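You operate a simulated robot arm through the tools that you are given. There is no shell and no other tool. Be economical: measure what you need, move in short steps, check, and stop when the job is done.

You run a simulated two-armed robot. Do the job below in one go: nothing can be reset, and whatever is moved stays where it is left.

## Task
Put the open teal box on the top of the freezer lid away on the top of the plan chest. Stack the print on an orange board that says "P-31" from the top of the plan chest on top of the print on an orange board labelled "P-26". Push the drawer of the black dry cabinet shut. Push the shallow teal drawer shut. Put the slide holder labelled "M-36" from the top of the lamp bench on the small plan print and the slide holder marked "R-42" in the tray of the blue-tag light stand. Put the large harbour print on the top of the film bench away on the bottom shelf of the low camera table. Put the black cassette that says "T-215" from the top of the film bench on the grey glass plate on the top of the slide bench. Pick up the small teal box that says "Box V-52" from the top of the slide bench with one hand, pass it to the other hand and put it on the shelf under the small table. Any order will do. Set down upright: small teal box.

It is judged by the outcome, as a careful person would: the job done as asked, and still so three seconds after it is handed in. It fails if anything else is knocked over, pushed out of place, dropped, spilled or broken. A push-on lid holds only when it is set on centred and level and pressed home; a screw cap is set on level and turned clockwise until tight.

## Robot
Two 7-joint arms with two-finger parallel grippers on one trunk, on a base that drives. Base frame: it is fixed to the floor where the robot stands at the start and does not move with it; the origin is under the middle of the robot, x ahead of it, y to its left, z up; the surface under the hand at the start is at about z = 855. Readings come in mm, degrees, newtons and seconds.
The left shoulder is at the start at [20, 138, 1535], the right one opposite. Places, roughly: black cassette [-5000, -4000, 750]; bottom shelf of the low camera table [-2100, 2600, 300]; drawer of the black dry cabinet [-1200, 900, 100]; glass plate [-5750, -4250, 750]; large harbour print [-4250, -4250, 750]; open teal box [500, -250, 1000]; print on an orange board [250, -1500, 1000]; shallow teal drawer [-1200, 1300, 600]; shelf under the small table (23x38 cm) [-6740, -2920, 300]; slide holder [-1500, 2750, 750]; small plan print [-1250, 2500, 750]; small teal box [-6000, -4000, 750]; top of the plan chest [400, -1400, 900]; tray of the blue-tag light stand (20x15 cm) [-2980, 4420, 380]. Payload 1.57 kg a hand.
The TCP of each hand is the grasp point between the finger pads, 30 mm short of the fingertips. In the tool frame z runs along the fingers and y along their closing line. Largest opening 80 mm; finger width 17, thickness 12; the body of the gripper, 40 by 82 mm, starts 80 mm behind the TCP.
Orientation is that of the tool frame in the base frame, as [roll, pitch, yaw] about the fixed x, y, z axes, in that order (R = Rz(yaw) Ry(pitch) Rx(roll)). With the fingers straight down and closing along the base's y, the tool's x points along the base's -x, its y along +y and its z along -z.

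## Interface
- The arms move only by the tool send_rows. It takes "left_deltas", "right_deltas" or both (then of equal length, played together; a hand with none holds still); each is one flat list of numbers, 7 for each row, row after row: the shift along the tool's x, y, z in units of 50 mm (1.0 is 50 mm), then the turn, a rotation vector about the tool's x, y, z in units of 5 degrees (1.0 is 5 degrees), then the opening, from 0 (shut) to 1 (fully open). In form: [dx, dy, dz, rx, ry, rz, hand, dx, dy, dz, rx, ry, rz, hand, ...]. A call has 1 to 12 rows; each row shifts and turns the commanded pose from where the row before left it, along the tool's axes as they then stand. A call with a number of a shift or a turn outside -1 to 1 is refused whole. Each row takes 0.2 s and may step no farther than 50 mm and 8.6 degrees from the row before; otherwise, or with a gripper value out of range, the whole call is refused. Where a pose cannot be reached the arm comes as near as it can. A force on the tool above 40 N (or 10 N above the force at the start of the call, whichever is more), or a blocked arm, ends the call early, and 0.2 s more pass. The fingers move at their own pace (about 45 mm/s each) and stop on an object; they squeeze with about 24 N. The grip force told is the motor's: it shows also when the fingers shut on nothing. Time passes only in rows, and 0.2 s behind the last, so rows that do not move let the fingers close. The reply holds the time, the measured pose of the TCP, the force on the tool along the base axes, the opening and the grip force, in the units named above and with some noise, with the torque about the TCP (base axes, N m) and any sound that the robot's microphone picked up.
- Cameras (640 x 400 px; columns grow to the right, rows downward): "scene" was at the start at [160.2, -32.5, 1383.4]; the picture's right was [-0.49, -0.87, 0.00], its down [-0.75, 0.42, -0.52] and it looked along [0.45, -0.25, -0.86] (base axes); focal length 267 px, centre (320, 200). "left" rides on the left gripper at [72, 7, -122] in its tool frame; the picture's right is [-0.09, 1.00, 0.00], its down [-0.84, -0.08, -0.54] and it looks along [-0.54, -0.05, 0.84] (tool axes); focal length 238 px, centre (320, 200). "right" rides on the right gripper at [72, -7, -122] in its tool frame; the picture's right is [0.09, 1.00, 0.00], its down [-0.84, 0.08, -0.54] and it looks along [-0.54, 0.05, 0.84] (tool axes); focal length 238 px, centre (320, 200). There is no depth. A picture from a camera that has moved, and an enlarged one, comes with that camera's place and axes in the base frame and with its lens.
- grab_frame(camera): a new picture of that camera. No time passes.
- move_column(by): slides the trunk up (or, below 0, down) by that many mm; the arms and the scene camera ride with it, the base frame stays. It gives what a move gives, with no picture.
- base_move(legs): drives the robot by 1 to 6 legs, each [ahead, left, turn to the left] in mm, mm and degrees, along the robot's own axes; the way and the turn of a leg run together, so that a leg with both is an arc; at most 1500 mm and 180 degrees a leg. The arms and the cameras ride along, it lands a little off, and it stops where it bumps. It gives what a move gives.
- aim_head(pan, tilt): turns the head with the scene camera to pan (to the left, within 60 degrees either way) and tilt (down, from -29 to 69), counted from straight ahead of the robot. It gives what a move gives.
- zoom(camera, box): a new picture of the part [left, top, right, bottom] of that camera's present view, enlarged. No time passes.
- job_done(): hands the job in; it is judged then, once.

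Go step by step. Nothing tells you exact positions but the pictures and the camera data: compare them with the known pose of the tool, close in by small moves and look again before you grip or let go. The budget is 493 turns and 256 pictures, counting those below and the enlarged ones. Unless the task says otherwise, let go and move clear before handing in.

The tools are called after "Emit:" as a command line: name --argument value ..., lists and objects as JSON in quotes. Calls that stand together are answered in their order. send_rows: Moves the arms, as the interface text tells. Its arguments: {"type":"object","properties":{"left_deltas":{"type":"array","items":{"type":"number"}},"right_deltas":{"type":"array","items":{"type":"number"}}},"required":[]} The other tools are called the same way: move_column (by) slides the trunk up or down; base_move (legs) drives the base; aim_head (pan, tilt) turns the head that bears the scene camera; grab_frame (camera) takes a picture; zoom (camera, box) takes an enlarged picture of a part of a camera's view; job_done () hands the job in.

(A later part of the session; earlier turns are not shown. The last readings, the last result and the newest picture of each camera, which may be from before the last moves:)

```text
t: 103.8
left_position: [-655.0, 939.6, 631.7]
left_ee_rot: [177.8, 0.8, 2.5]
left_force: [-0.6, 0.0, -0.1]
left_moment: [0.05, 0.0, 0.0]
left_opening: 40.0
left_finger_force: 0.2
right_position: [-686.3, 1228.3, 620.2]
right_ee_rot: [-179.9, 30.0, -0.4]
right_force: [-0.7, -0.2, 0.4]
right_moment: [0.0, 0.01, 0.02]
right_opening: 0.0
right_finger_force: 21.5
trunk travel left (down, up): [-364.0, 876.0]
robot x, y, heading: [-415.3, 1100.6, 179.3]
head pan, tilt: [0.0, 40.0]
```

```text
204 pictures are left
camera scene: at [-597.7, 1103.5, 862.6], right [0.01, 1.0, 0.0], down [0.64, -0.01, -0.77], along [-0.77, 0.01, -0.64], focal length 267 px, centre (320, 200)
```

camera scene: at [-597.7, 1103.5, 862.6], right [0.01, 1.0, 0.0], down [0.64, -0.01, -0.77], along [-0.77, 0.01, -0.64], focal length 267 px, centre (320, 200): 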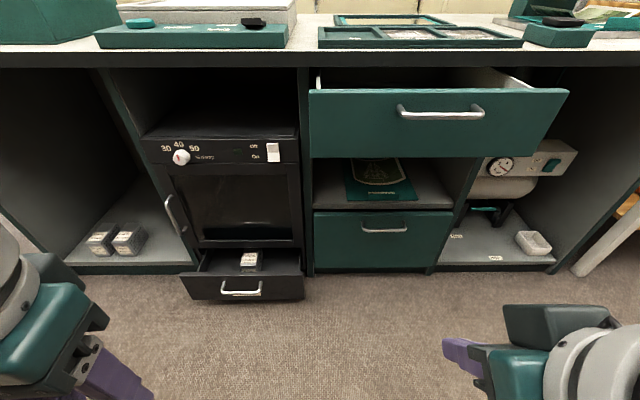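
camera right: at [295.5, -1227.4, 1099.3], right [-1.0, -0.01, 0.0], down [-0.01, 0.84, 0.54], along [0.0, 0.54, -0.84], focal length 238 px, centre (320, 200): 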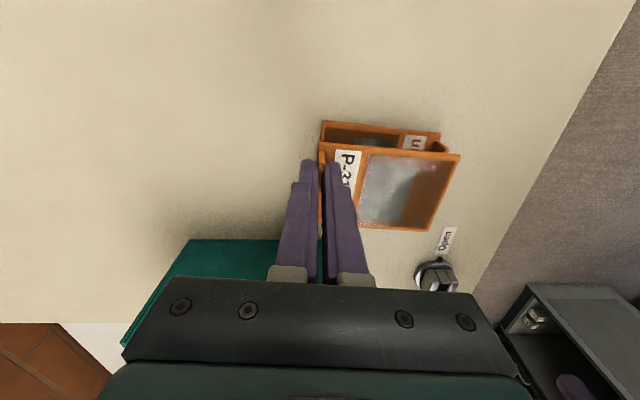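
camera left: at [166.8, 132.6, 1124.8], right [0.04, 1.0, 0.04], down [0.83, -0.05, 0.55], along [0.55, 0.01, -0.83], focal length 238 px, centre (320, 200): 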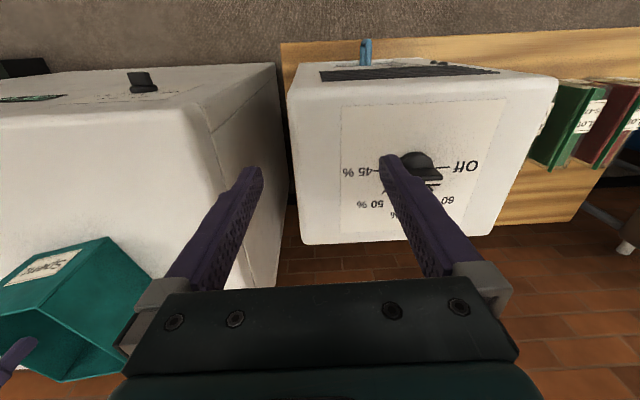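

Emit:
send_rows --right_deltas '[-0.6, -0.32, 0.35, 0, 0, 0, 0, -0.6, -0.32, 0.35, 0, 0, 0, 0, -0.6, -0.32, 0.35, 0, 0, 0, 0, -0.6, -0.32, 0.35, 0, 0, 0, 0, 0, 0, 0, 0, -1, 0, 0, 0, 0, 0, 0, -1, 0, 0, 0, 0, 0, 0, -1, 0, 0, 0, 0, 0, 0, -1, 0, 0, 0, 0, 0, 0, -1, 0, 0]'

Emit:
grab_frame --camera "right"

```text
t: 105.8
left_position: [-656.1, 938.7, 630.7]
left_ee_rot: [177.7, 0.7, 2.5]
left_force: [-0.2, -0.6, 0.5]
left_moment: [0.02, -0.02, -0.01]
left_opening: 40.2
left_finger_force: 0.0
right_position: [-824.2, 1293.6, 619.3]
right_ee_rot: [-179.9, 55.0, -0.4]
right_force: [0.0, 0.3, 0.2]
right_moment: [-0.01, -0.02, -0.01]
right_opening: 0.0
right_finger_force: 21.3
trunk travel left (down, up): [-364.0, 876.0]
robot x, y, heading: [-414.8, 1097.8, 179.4]
head pan, tilt: [0.0, 40.0]
```

```text
203 pictures are left
camera right: at [-683.6, 1298.2, 632.0], right [0.04, -1.0, -0.08], down [-0.04, -0.08, 1.0], along [-1.0, -0.04, -0.04], focal length 238 px, centre (320, 200)
```

right: 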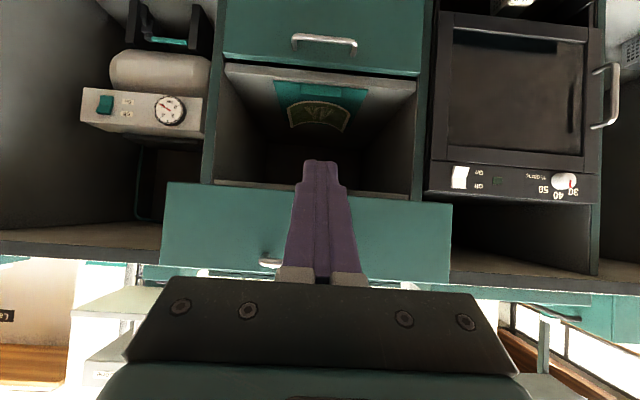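

Emit:
move_column --by 42

Emit:
base_move --legs '[[175, 0, 0]]'

Emit:
grab_frame --camera "right"

Emit:
grab_frame --camera "scene"

```text
t: 106.7
left_position: [-655.9, 938.2, 672.9]
left_ee_rot: [177.9, 0.8, 2.5]
left_force: [-0.2, 0.6, -0.4]
left_moment: [0.0, 0.03, -0.01]
left_opening: 40.0
left_finger_force: 0.0
right_position: [-824.6, 1293.5, 661.7]
right_ee_rot: [-180.0, 54.9, -0.4]
right_force: [-0.8, -1.1, 0.2]
right_moment: [0.0, -0.02, -0.03]
right_opening: 0.0
right_finger_force: 20.8
trunk travel left (down, up): [-406.0, 834.0]
robot x, y, heading: [-413.9, 1102.6, 179.4]
head pan, tilt: [0.0, 40.0]
```

```text
t: 108.1
left_position: [-828.5, 941.2, 671.7]
left_ee_rot: [177.9, 0.8, 2.1]
left_force: [0.0, -0.2, -1.1]
left_moment: [0.01, 0.0, -0.02]
left_opening: 39.8
left_finger_force: 0.2
right_position: [-996.7, 1296.3, 661.6]
right_ee_rot: [-179.9, 54.9, -0.5]
right_force: [0.7, -0.6, -0.2]
right_moment: [-0.03, -0.01, 0.0]
right_opening: 0.2
right_finger_force: 21.1
trunk travel left (down, up): [-406.0, 834.0]
robot x, y, heading: [-587.0, 1102.2, 179.0]
head pan, tilt: [0.0, 40.0]
```

```text
202 pictures are left
camera right: at [-855.8, 1301.6, 674.1], right [0.04, -1.0, -0.08], down [-0.04, -0.08, 1.0], along [-1.0, -0.04, -0.04], focal length 238 px, centre (320, 200)
```

right: 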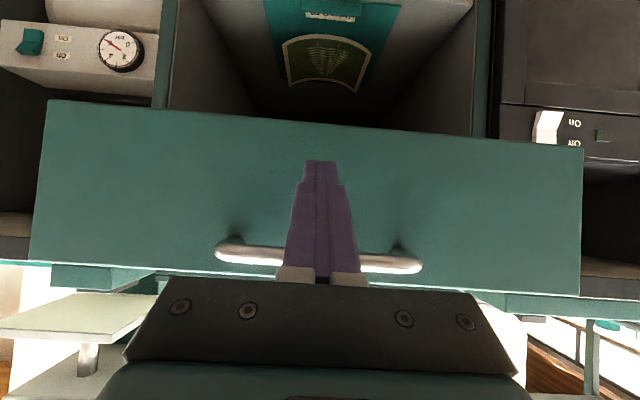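

```text
201 pictures are left
camera scene: at [-770.8, 1106.4, 904.7], right [0.01, 1.0, 0.0], down [0.64, -0.01, -0.77], along [-0.77, 0.01, -0.64], focal length 267 px, centre (320, 200)
```

scene: 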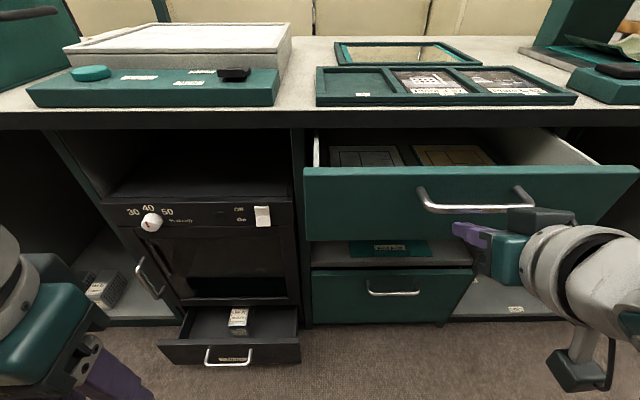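

Fingertip is just below the handle at the face; push forward with the base.

Emit:
base_move --legs '[[90, 0, 0]]'

Emit:
base_move --legs '[[45, 0, 0]]'

Emit:
grab_frame --camera "scene"

```text
t: 109.2
left_position: [-920.3, 942.8, 672.5]
left_ee_rot: [177.8, 0.8, 2.3]
left_force: [-0.6, -0.5, 0.4]
left_moment: [0.0, -0.02, -0.01]
left_opening: 40.2
left_finger_force: 0.0
right_position: [-1090.0, 1296.9, 663.5]
right_ee_rot: [-179.9, 54.9, -0.5]
right_force: [0.4, -0.1, 0.2]
right_moment: [0.0, -0.02, 0.01]
right_opening: 0.0
right_finger_force: 22.1
trunk travel left (down, up): [-406.0, 834.0]
robot x, y, heading: [-677.0, 1103.8, 179.2]
head pan, tilt: [0.0, 40.0]
```

```text
t: 110.3
left_position: [-965.5, 943.0, 672.8]
left_ee_rot: [177.8, 1.0, 2.4]
left_force: [-0.6, 0.6, 0.5]
left_moment: [-0.01, -0.01, -0.01]
left_opening: 40.1
left_finger_force: 0.1
right_position: [-1131.3, 1296.4, 661.2]
right_ee_rot: [180.0, 54.6, -0.5]
right_force: [0.1, -0.5, -0.6]
right_moment: [-0.02, 0.01, 0.0]
right_opening: 0.0
right_finger_force: 21.3
trunk travel left (down, up): [-406.0, 834.0]
robot x, y, heading: [-722.2, 1103.8, 179.3]
head pan, tilt: [0.0, 40.0]
stopped in leg 1: the force on the tool passed its limit at 79 N (the readings are from after the stop); the commanded pose is now the measured one
```

```text
200 pictures are left
camera scene: at [-906.5, 1107.5, 904.7], right [0.01, 1.0, 0.0], down [0.64, -0.01, -0.77], along [-0.77, 0.01, -0.64], focal length 267 px, centre (320, 200)
```

scene: 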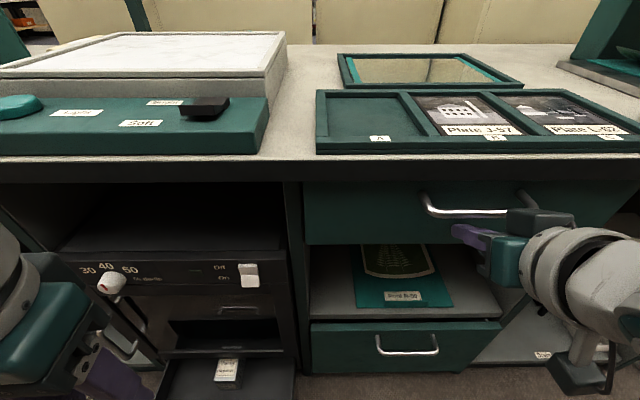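

Emit:
zoom --camera "scene" --box '[260, 140, 460, 380]'

Emit:
grab_frame --camera "right"

```text
1.67 times, centred on (360, 260) of scene
camera zoom: at [-906.5, 1107.5, 904.7], right [0.01, 1.0, 0.0], down [0.64, -0.01, -0.77], along [-0.77, 0.01, -0.64], focal length 445 px, centre (253, 100)
```

zoom: 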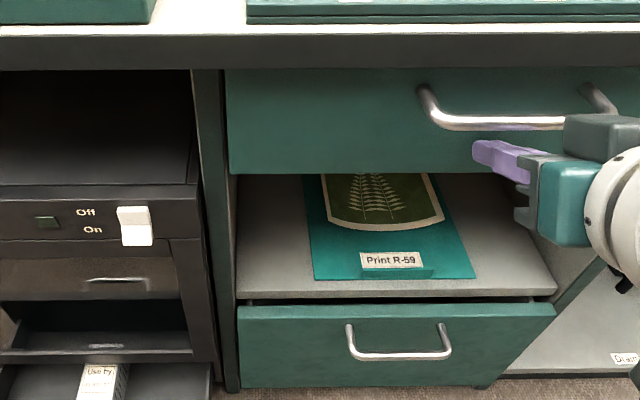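

```text
198 pictures are left
camera right: at [-990.1, 1301.5, 673.7], right [0.04, -1.0, -0.08], down [-0.04, -0.08, 1.0], along [-1.0, -0.04, -0.05], focal length 238 px, centre (320, 200)
```

right: 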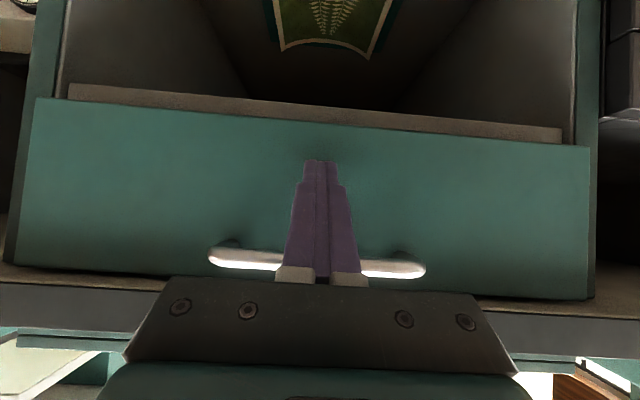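

Teal drawer is shut. Back off, lower the trunk and prepare the left hand for the black cabinet's bottom drawer.

Emit:
base_move --legs '[[-280, 0, 0]]'

Emit:
send_rows --left_deltas '[-0.9, 0, 0, 0, 0, 0, 0, -0.9, 0, 0, 0, 0, 0, 0, 0, 0, 0, 0, -1, 0, 0, 0, 0, 0, 0, -1, 0, 0, 0, 0, 0, 0, -1, 0, 0, 0, 0, 0, 0, -1, 0, 0, 0, 0, 0, 0, -1, 0, 0, 0, 0, 0, 0, -1, 0, 0, 0, 0, 0, 0, -1, 0, 0, 0, 0, 0, 0, -1, 0, 0, 0, 0, 0, 0, -1, 0, 0, 0, 0, 0, 0, -1, 0, 0]'

Emit:
move_column --by -400

Emit:
grab_frame --camera "left"

Emit:
grab_frame --camera "scene"

```text
t: 112.2
left_position: [-686.6, 940.7, 672.4]
left_ee_rot: [177.8, 0.9, 2.1]
left_force: [1.5, 0.5, 1.1]
left_moment: [0.0, 0.02, -0.01]
left_opening: 40.3
left_finger_force: 0.1
right_position: [-849.7, 1295.1, 660.9]
right_ee_rot: [180.0, 54.6, -0.8]
right_force: [0.3, 0.0, -0.6]
right_moment: [0.01, 0.03, 0.01]
right_opening: 0.2
right_finger_force: 21.1
trunk travel left (down, up): [-406.0, 834.0]
robot x, y, heading: [-445.3, 1097.5, 179.0]
head pan, tilt: [0.0, 40.0]
```

```text
t: 114.8
left_position: [-777.2, 936.2, 674.3]
left_ee_rot: [176.5, 50.8, -0.5]
left_force: [0.3, 1.0, 0.3]
left_moment: [0.01, -0.03, 0.01]
left_opening: 0.2
left_finger_force: 21.4
right_position: [-850.1, 1295.8, 661.0]
right_ee_rot: [180.0, 54.6, -0.8]
right_force: [-0.8, 0.6, -1.3]
right_moment: [-0.02, -0.02, 0.02]
right_opening: 0.0
right_finger_force: 21.1
trunk travel left (down, up): [-406.0, 834.0]
robot x, y, heading: [-441.0, 1098.6, 179.3]
head pan, tilt: [0.0, 40.0]
```

```text
t: 118.7
left_position: [-777.5, 936.2, 275.3]
left_ee_rot: [176.4, 50.8, -0.5]
left_force: [0.1, 0.1, -0.7]
left_moment: [0.0, 0.04, -0.03]
left_opening: 0.0
left_finger_force: 21.4
right_position: [-850.5, 1295.7, 261.2]
right_ee_rot: [-179.9, 54.6, -0.8]
right_force: [0.4, -0.3, -0.4]
right_moment: [0.01, -0.01, 0.02]
right_opening: 0.1
right_finger_force: 21.9
trunk travel left (down, up): [-6.0, 1234.0]
robot x, y, heading: [-449.9, 1101.8, 178.9]
head pan, tilt: [0.0, 40.0]
```

```text
197 pictures are left
camera left: at [-637.1, 937.0, 296.2], right [-0.02, -0.99, 0.11], down [-0.11, 0.11, 0.99], along [-0.99, 0.01, -0.11], focal length 238 px, centre (320, 200)
```

left: 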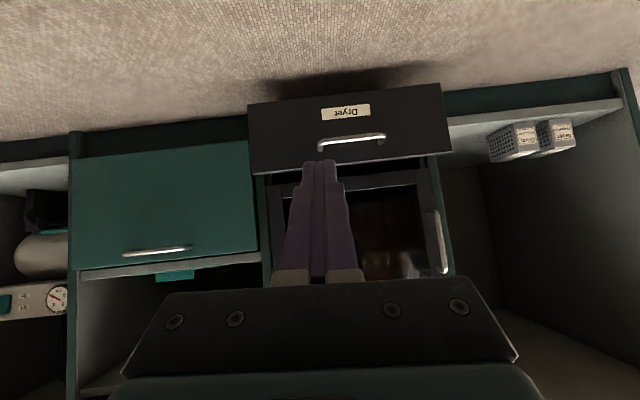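

```text
196 pictures are left
camera scene: at [-627.1, 1104.5, 504.7], right [0.02, 1.0, 0.0], down [0.64, -0.01, -0.77], along [-0.77, 0.01, -0.64], focal length 267 px, centre (320, 200)
```

scene: 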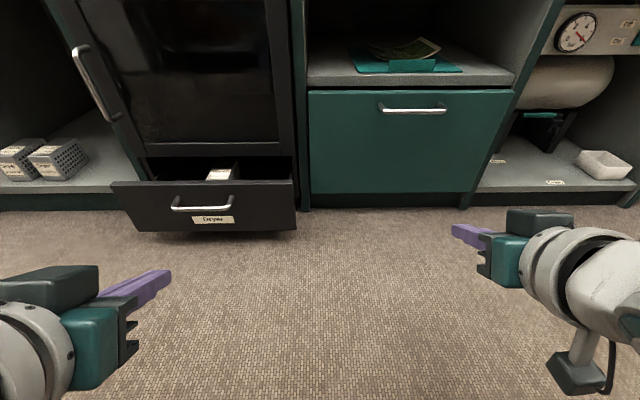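

Emit:
send_rows --left_deltas '[0.57, 0.32, 0.46, 0, 0, 0, 0, 0.57, 0.32, 0.46, 0, 0, 0, 0, 0.57, 0.32, 0.46, 0, 0, 0, 0, 0.57, 0.32, 0.46, 0, 0, 0, 0]'

Emit:
base_move --legs '[[225, 0, 0.5]]'

Emit:
grab_frame --camera "left"

Emit:
grab_frame --camera "scene"

```text
t: 119.7
left_position: [-773.6, 867.8, 132.5]
left_ee_rot: [176.6, 50.8, -0.5]
left_force: [0.5, -0.2, -0.4]
left_moment: [0.03, -0.01, 0.0]
left_opening: 0.0
left_finger_force: 21.0
right_position: [-850.1, 1296.4, 260.5]
right_ee_rot: [180.0, 54.5, -0.9]
right_force: [-0.1, 0.1, -0.3]
right_moment: [-0.02, 0.03, 0.03]
right_opening: 0.0
right_finger_force: 21.0
trunk travel left (down, up): [-6.0, 1234.0]
robot x, y, heading: [-445.8, 1102.6, 178.9]
head pan, tilt: [0.0, 40.0]
```

```text
t: 121.4
left_position: [-991.1, 863.9, 130.8]
left_ee_rot: [176.4, 50.7, 0.4]
left_force: [0.1, -1.0, -0.2]
left_moment: [0.0, 0.0, -0.01]
left_opening: 0.2
left_finger_force: 21.8
right_position: [-1075.2, 1289.6, 259.6]
right_ee_rot: [-180.0, 54.5, 0.0]
right_force: [-0.4, 0.4, 0.6]
right_moment: [0.01, 0.03, 0.01]
right_opening: 0.0
right_finger_force: 20.8
trunk travel left (down, up): [-6.0, 1234.0]
robot x, y, heading: [-668.8, 1100.0, 179.7]
head pan, tilt: [0.0, 40.0]
```

```text
195 pictures are left
camera left: at [-851.8, 867.0, 152.6], right [0.0, -0.99, 0.11], down [-0.12, 0.11, 0.99], along [-0.99, -0.01, -0.12], focal length 238 px, centre (320, 200)
```

left: 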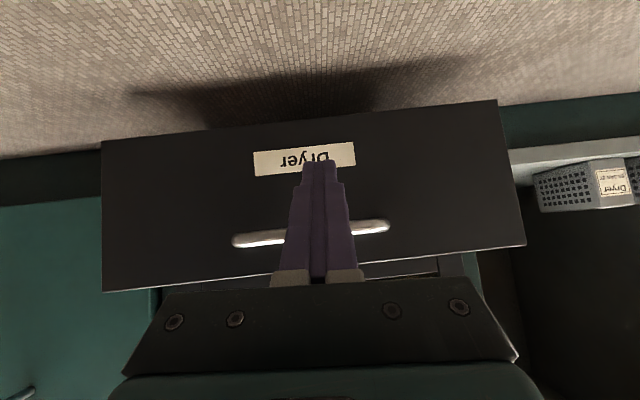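

```text
194 pictures are left
camera scene: at [-850.4, 1103.5, 504.3], right [0.0, 1.0, 0.0], down [0.64, 0.0, -0.76], along [-0.76, 0.0, -0.64], focal length 267 px, centre (320, 200)
```

scene: 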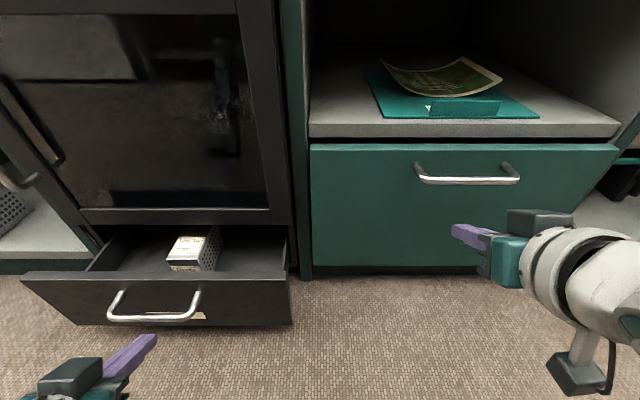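

Emit:
send_rows --right_deltas '[0.58, 0, -0.8, 0, 0, 0, 0, 0.58, 0, -0.8, 0, 0, 0, 0, 0.58, 0, -0.8, 0, 0, 0, 0, 0.58, 0, -0.8, 0, 0, 0, 0]'

Emit:
base_move --legs '[[80, 0, 0]]'

Emit:
grab_frame --camera "scene"

```text
t: 122.4
left_position: [-990.9, 864.6, 130.2]
left_ee_rot: [176.5, 50.8, 0.5]
left_force: [0.1, -0.5, -0.4]
left_moment: [-0.02, -0.03, -0.04]
left_opening: 0.0
left_finger_force: 21.1
right_position: [-878.6, 1292.9, 258.5]
right_ee_rot: [-179.9, 54.5, 0.3]
right_force: [0.6, -0.2, -0.1]
right_moment: [0.0, 0.0, -0.01]
right_opening: 0.2
right_finger_force: 21.6
trunk travel left (down, up): [-6.0, 1234.0]
robot x, y, heading: [-669.8, 1104.6, 180.1]
head pan, tilt: [0.0, 40.0]
```

```text
t: 123.4
left_position: [-1066.9, 864.7, 129.9]
left_ee_rot: [176.6, 50.7, 0.3]
left_force: [1.1, -0.3, -0.4]
left_moment: [-0.02, 0.03, -0.02]
left_opening: 0.0
left_finger_force: 21.3
right_position: [-952.3, 1292.0, 257.8]
right_ee_rot: [180.0, 54.3, 0.0]
right_force: [1.3, 0.0, -0.6]
right_moment: [0.02, -0.02, -0.03]
right_opening: 0.1
right_finger_force: 21.1
trunk travel left (down, up): [-6.0, 1234.0]
robot x, y, heading: [-746.3, 1102.3, 179.8]
head pan, tilt: [0.0, 40.0]
```

```text
193 pictures are left
camera scene: at [-925.5, 1103.8, 504.1], right [0.0, 1.0, 0.0], down [0.65, 0.0, -0.76], along [-0.76, 0.0, -0.65], focal length 267 px, centre (320, 200)
```

scene: 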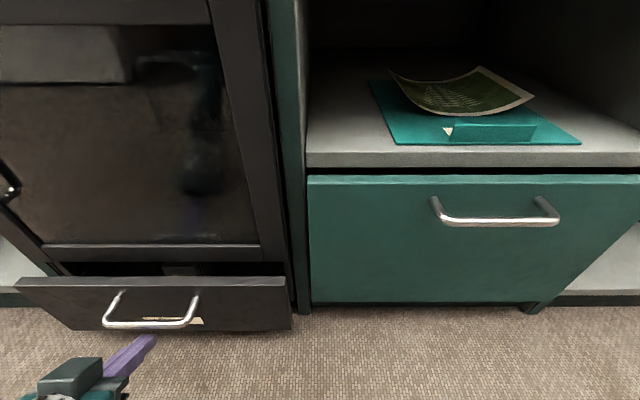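

Emit:
base_move --legs '[[60, 0, 0]]'

Emit:
grab_frame --camera "scene"

```text
t: 124.5
left_position: [-1130.9, 865.4, 128.6]
left_ee_rot: [176.4, 50.1, 0.2]
left_force: [-0.1, -0.3, -0.3]
left_moment: [0.0, 0.03, -0.03]
left_opening: 0.0
left_finger_force: 21.5
right_position: [-1020.3, 1293.6, 259.2]
right_ee_rot: [-179.9, 54.6, 0.3]
right_force: [0.0, -0.6, -0.6]
right_moment: [0.02, -0.01, 0.0]
right_opening: 0.1
right_finger_force: 21.6
trunk travel left (down, up): [-6.0, 1234.0]
robot x, y, heading: [-808.0, 1105.1, 180.1]
head pan, tilt: [0.0, 40.0]
stopped in leg 1: the force on the tool passed its limit at 123 N (the readings are from after the stop); the commanded pose is now the measured one
```

```text
192 pictures are left
camera scene: at [-992.2, 1104.1, 504.8], right [0.0, 1.0, 0.0], down [0.64, 0.0, -0.77], along [-0.77, 0.0, -0.64], focal length 267 px, centre (320, 200)
```

scene: 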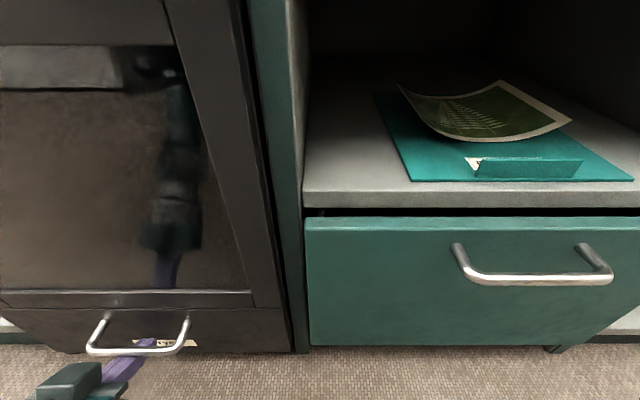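

Both drawers are shut. Back off, raise the trunk, restore hands, and head toward the lamp bench.

Emit:
base_move --legs '[[-380, 0, 0]]'

Emit:
move_column --by 700

Emit:
send_rows --left_deltas '[0, 0, 0, 0, 1, 0, 0.5, 0, 0, 0, 0, 1, 0, 0.5, 0, 0, 0, 0, 1, 0, 0.5, 0, 0, 0, 0, 1, 0, 0.5, 0, 0, 0, 0, 1, 0, 0.5, 0, 0, 0, 0, 1, 0, 0.5, 0, 0, 0, 0, 1, 0, 0.5, 0, 0, 0, 0, 1, 0, 0.5, 0, 0, 0, 0, 1, 0, 0.5, 0, 0, 0, 0, 1, 0, 0.5, 0, 0, 0, 0, 0.1, 0, 0.5]' --right_deltas '[0, 0, 0, 0, 1, 0, 0.5, 0, 0, 0, 0, 1, 0, 0.5, 0, 0, 0, 0, 1, 0, 0.5, 0, 0, 0, 0, 1, 0, 0.5, 0, 0, 0, 0, 1, 0, 0.5, 0, 0, 0, 0, 1, 0, 0.5, 0, 0, 0, 0, 1, 0, 0.5, 0, 0, 0, 0, 1, 0, 0.5, 0, 0, 0, 0, 1, 0, 0.5, 0, 0, 0, 0, 1, 0, 0.5, 0, 0, 0, 0, 0.9, 0, 0.5]'

Emit:
aim_head --pan -55 --tilt 20

Emit:
grab_frame --camera "scene"

```text
t: 127.0
left_position: [-747.0, 863.1, 129.0]
left_ee_rot: [176.4, 50.2, 0.7]
left_force: [-0.3, 0.3, 0.3]
left_moment: [0.0, -0.04, -0.03]
left_opening: 0.0
left_finger_force: 21.5
right_position: [-639.7, 1292.1, 260.0]
right_ee_rot: [180.0, 54.8, 0.6]
right_force: [-0.8, 0.6, 0.8]
right_moment: [-0.01, -0.03, -0.01]
right_opening: 0.0
right_finger_force: 22.2
trunk travel left (down, up): [-6.0, 1234.0]
robot x, y, heading: [-423.0, 1103.5, -179.5]
head pan, tilt: [0.0, 40.0]
```

```text
refused: 700 is not a number from -400 to 400
```

```text
t: 129.3
left_position: [-743.9, 864.4, 129.0]
left_ee_rot: [177.9, -0.3, 3.4]
left_force: [1.2, -0.6, -0.3]
left_moment: [-0.01, 0.0, 0.0]
left_opening: 40.1
left_finger_force: 0.0
right_position: [-639.0, 1293.6, 260.3]
right_ee_rot: [-179.9, 0.2, 0.4]
right_force: [-0.2, 0.0, -0.4]
right_moment: [-0.02, -0.01, 0.01]
right_opening: 40.0
right_finger_force: 0.2
trunk travel left (down, up): [-6.0, 1234.0]
robot x, y, heading: [-421.0, 1104.5, -179.8]
head pan, tilt: [0.0, 40.0]
```

```text
t: 130.6
left_position: [-743.8, 863.5, 128.9]
left_ee_rot: [177.7, -0.2, 3.3]
left_force: [0.1, -0.6, -0.2]
left_moment: [0.0, 0.03, 0.0]
left_opening: 40.2
left_finger_force: 0.0
right_position: [-637.8, 1292.7, 260.8]
right_ee_rot: [-180.0, 0.1, 0.6]
right_force: [0.7, 0.1, -0.3]
right_moment: [0.02, -0.01, -0.01]
right_opening: 40.0
right_finger_force: 0.0
trunk travel left (down, up): [-6.0, 1234.0]
robot x, y, heading: [-419.2, 1105.5, -179.6]
head pan, tilt: [-55.0, 20.0]
```

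```text
191 pictures are left
camera scene: at [-576.2, 1179.8, 536.1], right [0.82, 0.58, 0.0], down [0.2, -0.28, -0.94], along [-0.54, 0.77, -0.34], focal length 267 px, centre (320, 200)
```

scene: 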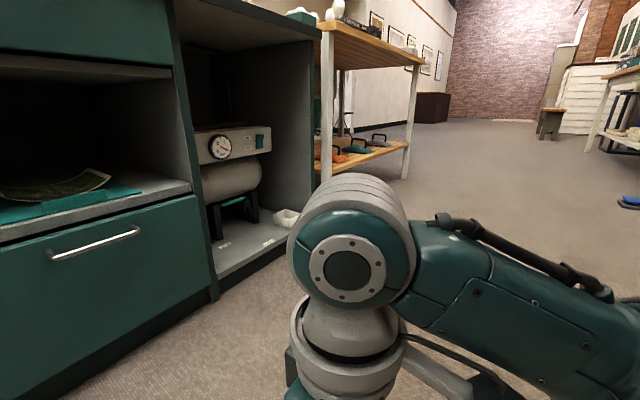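

Emit:
move_column --by 400

Emit:
move_column --by 330

Emit:
base_move --legs '[[0, -1300, 0]]'

Emit:
aim_head --pan 0 --tilt 25

Emit:
grab_frame --camera "scene"

```text
t: 134.4
left_position: [-743.8, 863.2, 528.5]
left_ee_rot: [177.7, -0.2, 3.4]
left_force: [0.5, 0.7, 0.0]
left_moment: [0.02, -0.04, -0.01]
left_opening: 40.0
left_finger_force: 0.0
right_position: [-637.7, 1291.4, 658.7]
right_ee_rot: [179.9, 0.1, 0.5]
right_force: [0.4, 0.5, 0.5]
right_moment: [-0.04, 0.01, -0.02]
right_opening: 40.0
right_finger_force: 0.0
trunk travel left (down, up): [-406.0, 834.0]
robot x, y, heading: [-426.0, 1102.4, -179.7]
head pan, tilt: [-55.0, 20.0]
```

```text
t: 137.7
left_position: [-743.4, 862.3, 858.6]
left_ee_rot: [177.7, -0.2, 3.4]
left_force: [-0.7, 0.3, -0.5]
left_moment: [-0.02, 0.01, 0.01]
left_opening: 39.9
left_finger_force: 0.1
right_position: [-637.5, 1292.1, 989.9]
right_ee_rot: [179.9, 0.2, 0.5]
right_force: [0.4, -0.7, 0.4]
right_moment: [-0.01, -0.03, 0.0]
right_opening: 40.2
right_finger_force: 0.1
trunk travel left (down, up): [-736.0, 504.0]
robot x, y, heading: [-421.8, 1105.0, -179.8]
head pan, tilt: [-55.0, 20.0]
```

```text
t: 144.3
left_position: [-745.1, 2186.0, 859.3]
left_ee_rot: [177.7, -0.2, 2.7]
left_force: [0.3, 1.3, -0.5]
left_moment: [0.01, 0.02, 0.02]
left_opening: 39.9
left_finger_force: 0.1
right_position: [-632.8, 2615.7, 989.5]
right_ee_rot: [-180.0, 0.1, -0.3]
right_force: [-0.3, 0.1, 0.5]
right_moment: [-0.03, 0.0, -0.02]
right_opening: 40.1
right_finger_force: 0.1
trunk travel left (down, up): [-736.0, 504.0]
robot x, y, heading: [-419.2, 2424.1, 179.4]
head pan, tilt: [-55.0, 20.0]
```

```text
t: 145.5
left_position: [-744.5, 2187.0, 859.3]
left_ee_rot: [177.7, -0.2, 2.7]
left_force: [0.2, 0.7, 0.0]
left_moment: [-0.04, 0.0, 0.01]
left_opening: 39.9
left_finger_force: 0.1
right_position: [-632.6, 2615.5, 989.3]
right_ee_rot: [179.9, 0.1, -0.3]
right_force: [-0.5, -0.3, 1.1]
right_moment: [-0.01, 0.01, 0.03]
right_opening: 39.8
right_finger_force: 0.1
trunk travel left (down, up): [-736.0, 504.0]
robot x, y, heading: [-423.0, 2424.7, 179.6]
head pan, tilt: [0.0, 25.0]
```

```text
190 pictures are left
camera scene: at [-612.4, 2425.5, 1258.0], right [0.01, 1.0, 0.0], down [0.42, 0.0, -0.91], along [-0.91, 0.01, -0.42], focal length 267 px, centre (320, 200)
```

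scene: 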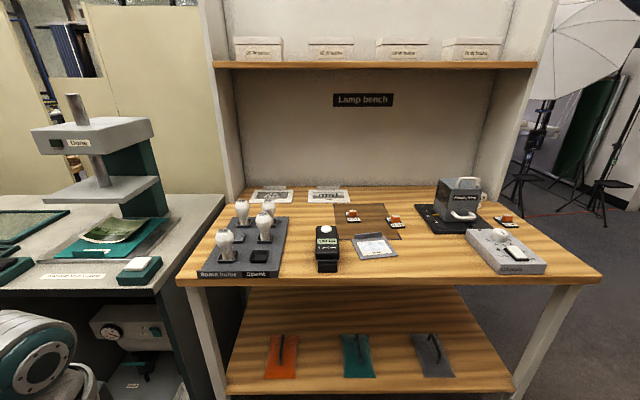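

Emit:
zoom --camera "scene" --box '[200, 170, 420, 290]'

Emit:
zoom --camera "scene" --box '[400, 160, 580, 290]'

```text
2.91 times, centred on (310, 230) of scene
camera zoom: at [-612.4, 2425.5, 1258.0], right [0.01, 1.0, 0.0], down [0.42, 0.0, -0.91], along [-0.91, 0.01, -0.42], focal length 776 px, centre (349, 113)
```

zoom: 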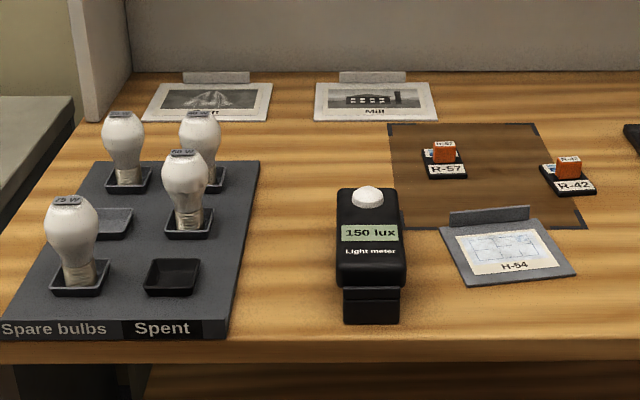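

```text
3.08 times, centred on (490, 225) of scene
camera zoom: at [-612.4, 2425.5, 1258.0], right [0.01, 1.0, 0.0], down [0.42, 0.0, -0.91], along [-0.91, 0.01, -0.42], focal length 821 px, centre (-203, 123)
```

zoom: 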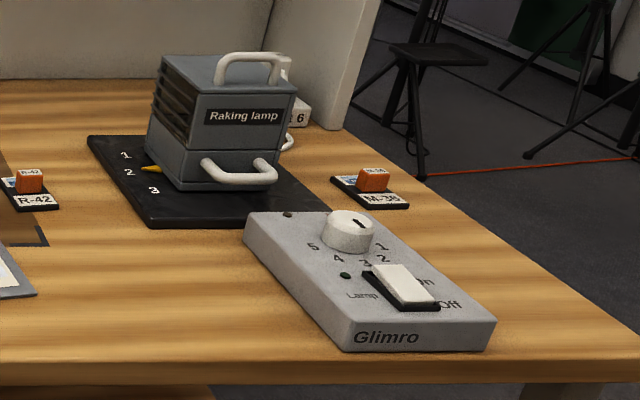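

Lamp bench: M-36 at the right end beside the raking lamp, R-42 and H-57 on a dark mat, and the plan print H-54 in front. Move opposite M-36 with hands tucked up.

Emit:
send_rows --left_deltas '[0.7, 0, -0.7, 0, 0, 0, 0.5, 0.7, 0, -0.7, 0, 0, 0, 0.5, 0.5, 0, -0.7, 0, 0, 0, 0.5, 0, 0, -0.7, 0, 0, 0, 0.5]'

Emit:
base_move --legs '[[0, -560, 0.4], [200, 0, 0]]'

Emit:
aim_head --pan 0 --tilt 35

Emit:
grab_frame --camera "scene"

```text
t: 146.5
left_position: [-649.1, 2195.9, 998.7]
left_ee_rot: [177.7, -0.3, 2.8]
left_force: [0.2, 0.5, 0.0]
left_moment: [-0.03, 0.01, 0.03]
left_opening: 40.1
left_finger_force: 0.1
right_position: [-632.3, 2614.8, 989.8]
right_ee_rot: [-180.0, 0.2, -0.3]
right_force: [-0.4, -0.4, -0.9]
right_moment: [0.0, 0.04, -0.01]
right_opening: 40.1
right_finger_force: 0.1
trunk travel left (down, up): [-736.0, 504.0]
robot x, y, heading: [-419.2, 2421.0, 179.5]
head pan, tilt: [0.0, 25.0]
```

```text
t: 150.9
left_position: [-846.0, 2760.0, 997.9]
left_ee_rot: [177.7, -0.2, 2.7]
left_force: [-1.5, -1.3, 0.0]
left_moment: [-0.02, -0.01, -0.03]
left_opening: 39.8
left_finger_force: 0.0
right_position: [-829.7, 3179.1, 989.0]
right_ee_rot: [-180.0, 0.1, -0.3]
right_force: [-0.5, -1.0, 0.0]
right_moment: [-0.02, 0.0, -0.01]
right_opening: 40.0
right_finger_force: 0.0
trunk travel left (down, up): [-736.0, 504.0]
robot x, y, heading: [-618.9, 2988.6, 179.7]
head pan, tilt: [0.0, 25.0]
```

```text
t: 151.7
left_position: [-846.8, 2759.4, 998.3]
left_ee_rot: [177.7, -0.3, 2.8]
left_force: [1.1, -0.5, 1.1]
left_moment: [-0.03, 0.01, 0.04]
left_opening: 40.1
left_finger_force: 0.2
right_position: [-830.5, 3180.1, 990.0]
right_ee_rot: [179.9, 0.1, -0.3]
right_force: [-0.1, 0.4, 0.7]
right_moment: [0.01, -0.03, 0.03]
right_opening: 39.6
right_finger_force: 0.1
trunk travel left (down, up): [-736.0, 504.0]
robot x, y, heading: [-616.7, 2987.7, 179.4]
head pan, tilt: [0.0, 35.0]
```

```text
187 pictures are left
camera scene: at [-804.9, 2989.5, 1242.3], right [0.01, 1.0, 0.0], down [0.57, 0.0, -0.82], along [-0.82, 0.01, -0.57], focal length 267 px, centre (320, 200)
```

scene: 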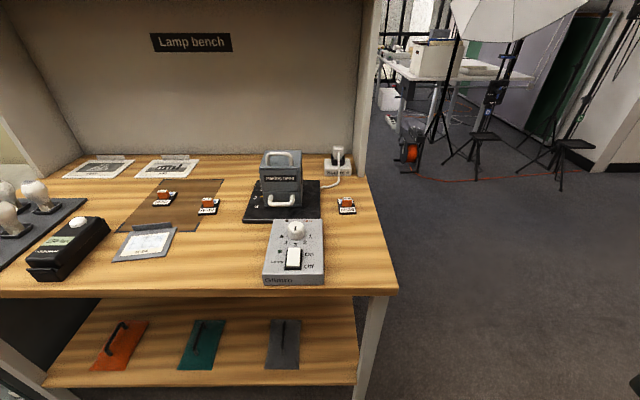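

M-36 at ≈[-1399,3068], R-42 ≈[-1406,2690], plan print ≈[-1270,2582]; bench top ≈790. Move in for M-36.

Emit:
base_move --legs '[[0, 58, 0.3], [310, 0, 0]]'

Emit:
send_rows --right_deltas '[-0.7, 0.27, -0.5, 0, 0, 0, 0.7, -0.7, 0.27, -0.5, 0, 0, 0, 0.7, -0.7, 0.27, -0.5, 0, 0, 0, 0.7, -0.7, 0.27, -0.5, 0, 0, 0, 0.7, -0.7, 0, 0, 0, 0, 0, 0.7, -0.7, 0, 0, 0, 0, 0, 0.7]'

Emit:
grab_frame --camera "right"

```text
t: 154.3
left_position: [-1155.9, 2697.6, 998.0]
left_ee_rot: [177.7, -0.3, 3.4]
left_force: [-0.4, 0.0, 0.4]
left_moment: [-0.02, 0.01, 0.0]
left_opening: 39.9
left_finger_force: 0.1
right_position: [-1143.9, 3117.6, 989.9]
right_ee_rot: [180.0, 0.1, 0.5]
right_force: [-0.1, 0.2, 0.5]
right_moment: [0.01, 0.0, -0.02]
right_opening: 39.8
right_finger_force: 0.0
trunk travel left (down, up): [-736.0, 504.0]
robot x, y, heading: [-929.6, 2928.0, -180.1]
head pan, tilt: [0.0, 35.0]
```

```text
t: 155.7
left_position: [-1155.3, 2698.0, 997.8]
left_ee_rot: [177.7, -0.2, 3.4]
left_force: [0.2, 0.0, 0.6]
left_moment: [-0.01, 0.03, 0.02]
left_opening: 40.1
left_finger_force: 0.0
right_position: [-1354.8, 3059.4, 1090.9]
right_ee_rot: [-180.0, 0.1, 0.5]
right_force: [0.6, -0.4, 0.7]
right_moment: [-0.02, 0.0, 0.02]
right_opening: 56.1
right_finger_force: 0.1
trunk travel left (down, up): [-736.0, 504.0]
robot x, y, heading: [-930.6, 2929.8, -179.9]
head pan, tilt: [0.0, 35.0]
```

```text
186 pictures are left
camera right: at [-1282.7, 3066.3, 1212.6], right [0.1, -0.99, 0.0], down [-0.84, -0.08, 0.54], along [-0.54, -0.05, -0.84], focal length 238 px, centre (320, 200)
```

right: 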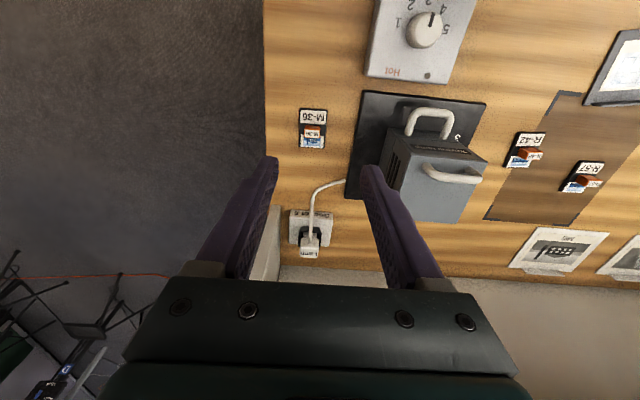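

Emit:
send_rows --left_deltas '[0, 0, -1, 0, 0, 0, 0.5, 0, 0, -1, 0, 0, 0, 0.5, 0, 0, -1, 0, 0, 0, 0.5, 0, 0, -1, 0, 0, 0, 0.5]' --right_deltas '[-0.35, -0.2, 0, 0, 0, 0, 0.7, -0.35, 0, 0, 0, 0, 0, 0.7, -0.3, 0, 0, 0, 0, 0, 0.7, 0, 0, 0, 0, 0, 0, 0.7]'

Emit:
move_column --by -200

Emit:
grab_frame --camera "right"

```text
t: 156.7
left_position: [-1154.4, 2705.2, 1193.1]
left_ee_rot: [177.4, -1.5, 3.4]
left_force: [0.0, 0.1, -0.1]
left_moment: [0.0, 0.02, 0.0]
left_opening: 40.1
left_finger_force: 0.0
right_position: [-1403.8, 3071.0, 1090.7]
right_ee_rot: [180.0, 0.1, 0.4]
right_force: [-0.2, 0.0, -0.7]
right_moment: [-0.01, -0.02, 0.0]
right_opening: 55.9
right_finger_force: 0.1
trunk travel left (down, up): [-736.0, 504.0]
robot x, y, heading: [-930.7, 2926.0, -179.9]
head pan, tilt: [0.0, 35.0]
```

```text
t: 158.9
left_position: [-1155.5, 2703.8, 993.6]
left_ee_rot: [177.2, -1.6, 3.1]
left_force: [-0.4, 0.8, 0.3]
left_moment: [-0.03, 0.01, 0.01]
left_opening: 40.1
left_finger_force: 0.1
right_position: [-1403.6, 3070.3, 891.1]
right_ee_rot: [180.0, 0.2, 0.4]
right_force: [0.1, -0.3, -0.8]
right_moment: [0.0, 0.0, -0.03]
right_opening: 56.1
right_finger_force: 0.1
trunk travel left (down, up): [-536.0, 704.0]
robot x, y, heading: [-932.9, 2929.2, -179.8]
head pan, tilt: [0.0, 35.0]
```

```text
185 pictures are left
camera right: at [-1331.7, 3077.8, 1013.3], right [0.1, -0.99, 0.0], down [-0.84, -0.08, 0.54], along [-0.54, -0.05, -0.84], focal length 238 px, centre (320, 200)
```

right: 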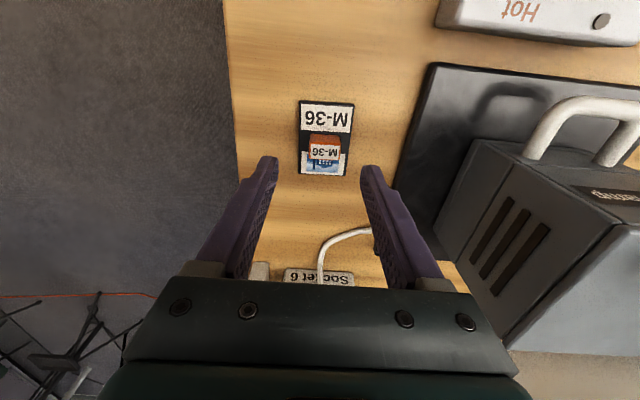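

Emit:
move_column --by -45

Emit:
zoom --camera "right" --box '[200, 80, 440, 230]'

Emit:
aim_head --pan -15 --tilt 35

Emit:
grab_frame --camera "scene"

```text
t: 159.8
left_position: [-1153.0, 2706.6, 947.6]
left_ee_rot: [177.1, -1.6, 3.3]
left_force: [0.2, 1.1, 0.6]
left_moment: [-0.01, -0.03, 0.05]
left_opening: 40.0
left_finger_force: 0.2
right_position: [-1404.1, 3071.2, 846.3]
right_ee_rot: [-180.0, 0.1, 0.4]
right_force: [-0.6, 0.9, 0.5]
right_moment: [0.01, 0.0, 0.02]
right_opening: 56.0
right_finger_force: 0.1
trunk travel left (down, up): [-491.0, 749.0]
robot x, y, heading: [-928.4, 2927.7, -179.8]
head pan, tilt: [0.0, 35.0]
```

```text
2.67 times, centred on (320, 155) of right
camera zoom: at [-1331.8, 3077.8, 968.3], right [0.1, -0.99, 0.0], down [-0.84, -0.08, 0.54], along [-0.54, -0.05, -0.84], focal length 636 px, centre (320, 320)
```

zoom: 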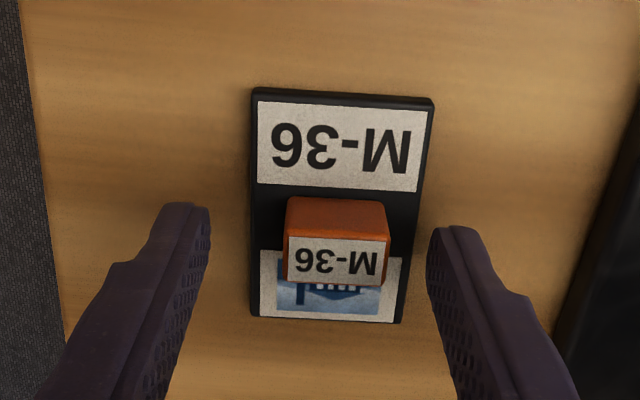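

```text
t: 160.5
left_position: [-1154.3, 2706.4, 948.1]
left_ee_rot: [177.3, -1.6, 3.3]
left_force: [0.0, -0.3, 0.5]
left_moment: [-0.02, 0.0, 0.02]
left_opening: 39.9
left_finger_force: 0.0
right_position: [-1401.9, 3071.7, 845.7]
right_ee_rot: [180.0, 0.0, 0.4]
right_force: [-0.7, -0.3, -0.2]
right_moment: [-0.03, -0.01, 0.01]
right_opening: 56.0
right_finger_force: 0.0
trunk travel left (down, up): [-491.0, 749.0]
robot x, y, heading: [-932.5, 2926.6, -179.7]
head pan, tilt: [-15.0, 35.0]
```

```text
183 pictures are left
camera scene: at [-1114.0, 2950.9, 997.3], right [0.25, 0.97, 0.0], down [0.55, -0.15, -0.82], along [-0.79, 0.21, -0.57], focal length 267 px, centre (320, 200)
```

scene: 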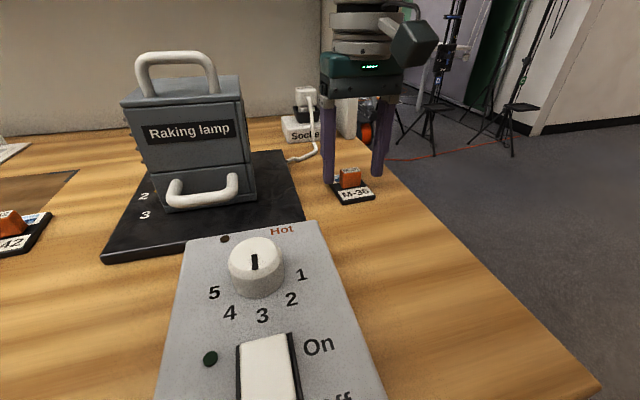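

Emit:
move_column --by -11

Emit:
send_rows --right_deltas '[0, 0, 0, 0, 0, 0, 0.4, 0, 0, 0, 0, 0, 0, 0.2, 0, 0, 0, 0, 0, 0, 0.1, 0, 0, 0, 0, 0, 0, 0.1]'

Emit:
move_column --by 30

Emit:
grab_frame --camera "scene"

```text
t: 161.1
left_position: [-1153.8, 2705.0, 937.8]
left_ee_rot: [177.2, -1.6, 3.2]
left_force: [0.0, -0.3, 0.1]
left_moment: [-0.02, 0.01, -0.01]
left_opening: 39.9
left_finger_force: 0.1
right_position: [-1403.3, 3070.3, 834.2]
right_ee_rot: [-179.9, 0.1, 0.3]
right_force: [0.2, 0.4, 0.1]
right_moment: [0.03, 0.0, -0.01]
right_opening: 56.2
right_finger_force: 0.0
trunk travel left (down, up): [-480.0, 760.0]
robot x, y, heading: [-931.4, 2929.7, -179.7]
head pan, tilt: [-15.0, 35.0]
```

```text
t: 162.1
left_position: [-1153.8, 2705.2, 937.7]
left_ee_rot: [177.2, -1.6, 3.2]
left_force: [0.0, 0.2, 0.2]
left_moment: [0.0, 0.02, 0.02]
left_opening: 40.2
left_finger_force: 0.1
right_position: [-1403.5, 3070.9, 835.0]
right_ee_rot: [-180.0, 0.1, 0.5]
right_force: [0.4, 0.8, -0.2]
right_moment: [-0.01, 0.0, 0.05]
right_opening: 44.8
right_finger_force: 24.2
trunk travel left (down, up): [-480.0, 760.0]
robot x, y, heading: [-929.9, 2928.2, -179.8]
head pan, tilt: [-15.0, 35.0]
```

```text
t: 162.9
left_position: [-1154.1, 2705.6, 967.3]
left_ee_rot: [177.1, -1.5, 3.1]
left_force: [-0.2, 0.0, 0.1]
left_moment: [0.02, -0.01, -0.02]
left_opening: 40.1
left_finger_force: 0.1
right_position: [-1404.0, 3071.6, 864.0]
right_ee_rot: [-179.9, 0.0, 0.5]
right_force: [-0.6, -0.9, -0.4]
right_moment: [-0.02, 0.03, -0.02]
right_opening: 45.2
right_finger_force: 23.4
trunk travel left (down, up): [-510.0, 730.0]
robot x, y, heading: [-928.8, 2929.4, -179.9]
head pan, tilt: [-15.0, 35.0]
```

```text
182 pictures are left
camera scene: at [-1113.9, 2951.0, 1016.3], right [0.26, 0.97, 0.0], down [0.55, -0.15, -0.82], along [-0.79, 0.21, -0.57], focal length 267 px, centre (320, 200)
```

scene: 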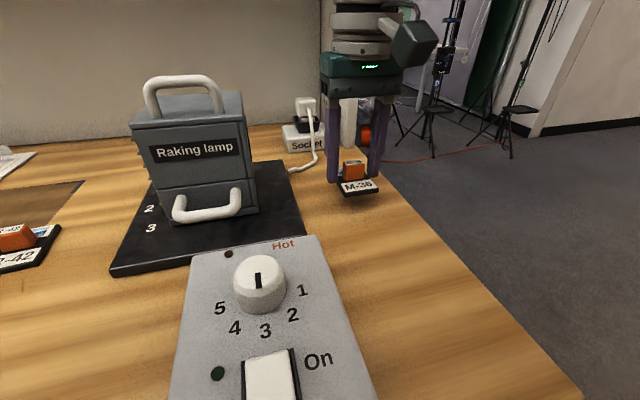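

Emit:
zoom --camera "scene" --box '[290, 70, 430, 210]'

Emit:
zoom --camera "right" --box '[200, 80, 440, 230]'

```text
2.86 times, centred on (360, 140) of scene
camera zoom: at [-1113.9, 2951.0, 1016.3], right [0.26, 0.97, 0.0], down [0.55, -0.15, -0.82], along [-0.79, 0.21, -0.57], focal length 762 px, centre (206, 371)
```

zoom: 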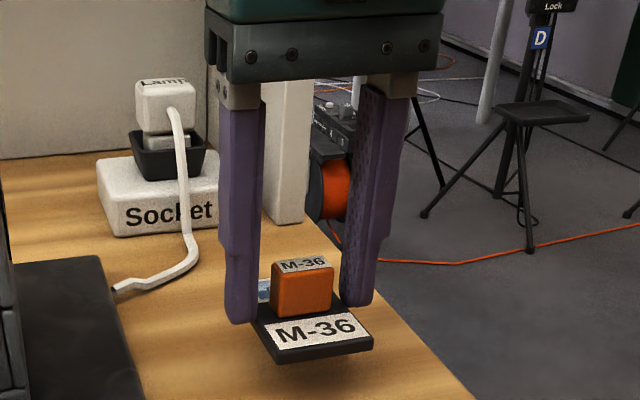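

```text
2.67 times, centred on (320, 155) of right
camera zoom: at [-1331.5, 3077.8, 987.2], right [0.1, -0.99, 0.0], down [-0.84, -0.08, 0.54], along [-0.54, -0.05, -0.84], focal length 636 px, centre (320, 320)
```

zoom: 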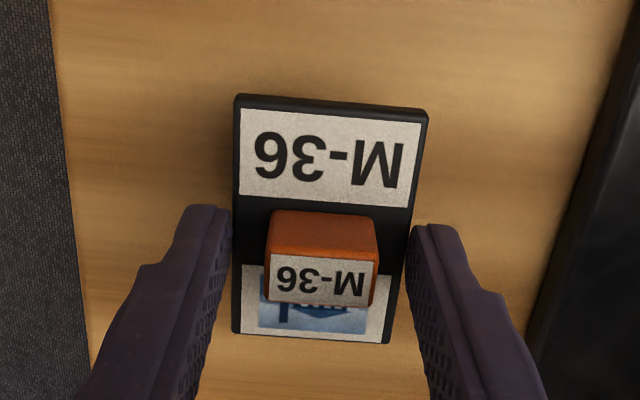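

M-36 is held by its base. Raise, back off and drive left to above the plan print.

Emit:
move_column --by 190

Emit:
base_move --legs '[[-120, 0, 0], [0, 489, 0]]'

Emit:
grab_frame --camera "right"

```text
t: 165.0
left_position: [-1154.9, 2705.5, 1156.9]
left_ee_rot: [177.2, -1.6, 3.3]
left_force: [-0.6, -0.4, -0.6]
left_moment: [0.01, -0.01, -0.01]
left_opening: 40.0
left_finger_force: 0.0
right_position: [-1403.1, 3070.6, 1055.3]
right_ee_rot: [179.9, 0.0, 0.4]
right_force: [-0.4, 0.0, -0.3]
right_moment: [-0.02, 0.02, -0.01]
right_opening: 44.7
right_finger_force: 24.0
trunk travel left (down, up): [-700.0, 540.0]
robot x, y, heading: [-930.0, 2931.9, -179.7]
head pan, tilt: [-15.0, 35.0]
```

```text
t: 168.7
left_position: [-1028.0, 2210.0, 1157.5]
left_ee_rot: [177.3, -1.7, 3.3]
left_force: [-0.4, -0.4, -0.5]
left_moment: [0.02, -0.01, 0.0]
left_opening: 40.0
left_finger_force: 0.1
right_position: [-1277.9, 2576.1, 1055.2]
right_ee_rot: [180.0, 0.1, 0.6]
right_force: [0.3, 0.2, 0.8]
right_moment: [-0.05, -0.01, 0.03]
right_opening: 44.9
right_finger_force: 23.7
trunk travel left (down, up): [-700.0, 540.0]
robot x, y, heading: [-804.2, 2432.7, -179.6]
head pan, tilt: [-15.0, 35.0]
```

```text
179 pictures are left
camera right: at [-1206.3, 2582.0, 1177.3], right [0.1, -0.99, 0.0], down [-0.84, -0.09, 0.54], along [-0.54, -0.06, -0.84], focal length 238 px, centre (320, 200)
```

right: 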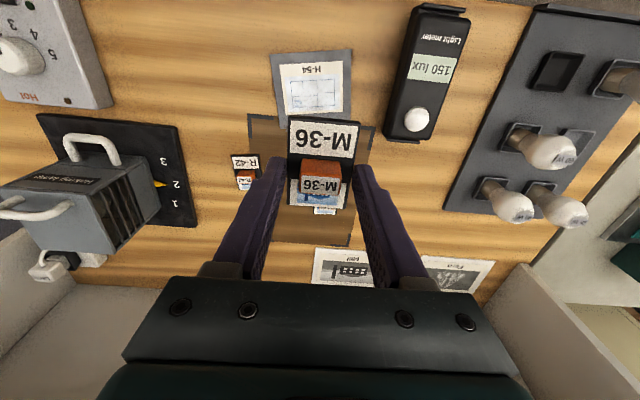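

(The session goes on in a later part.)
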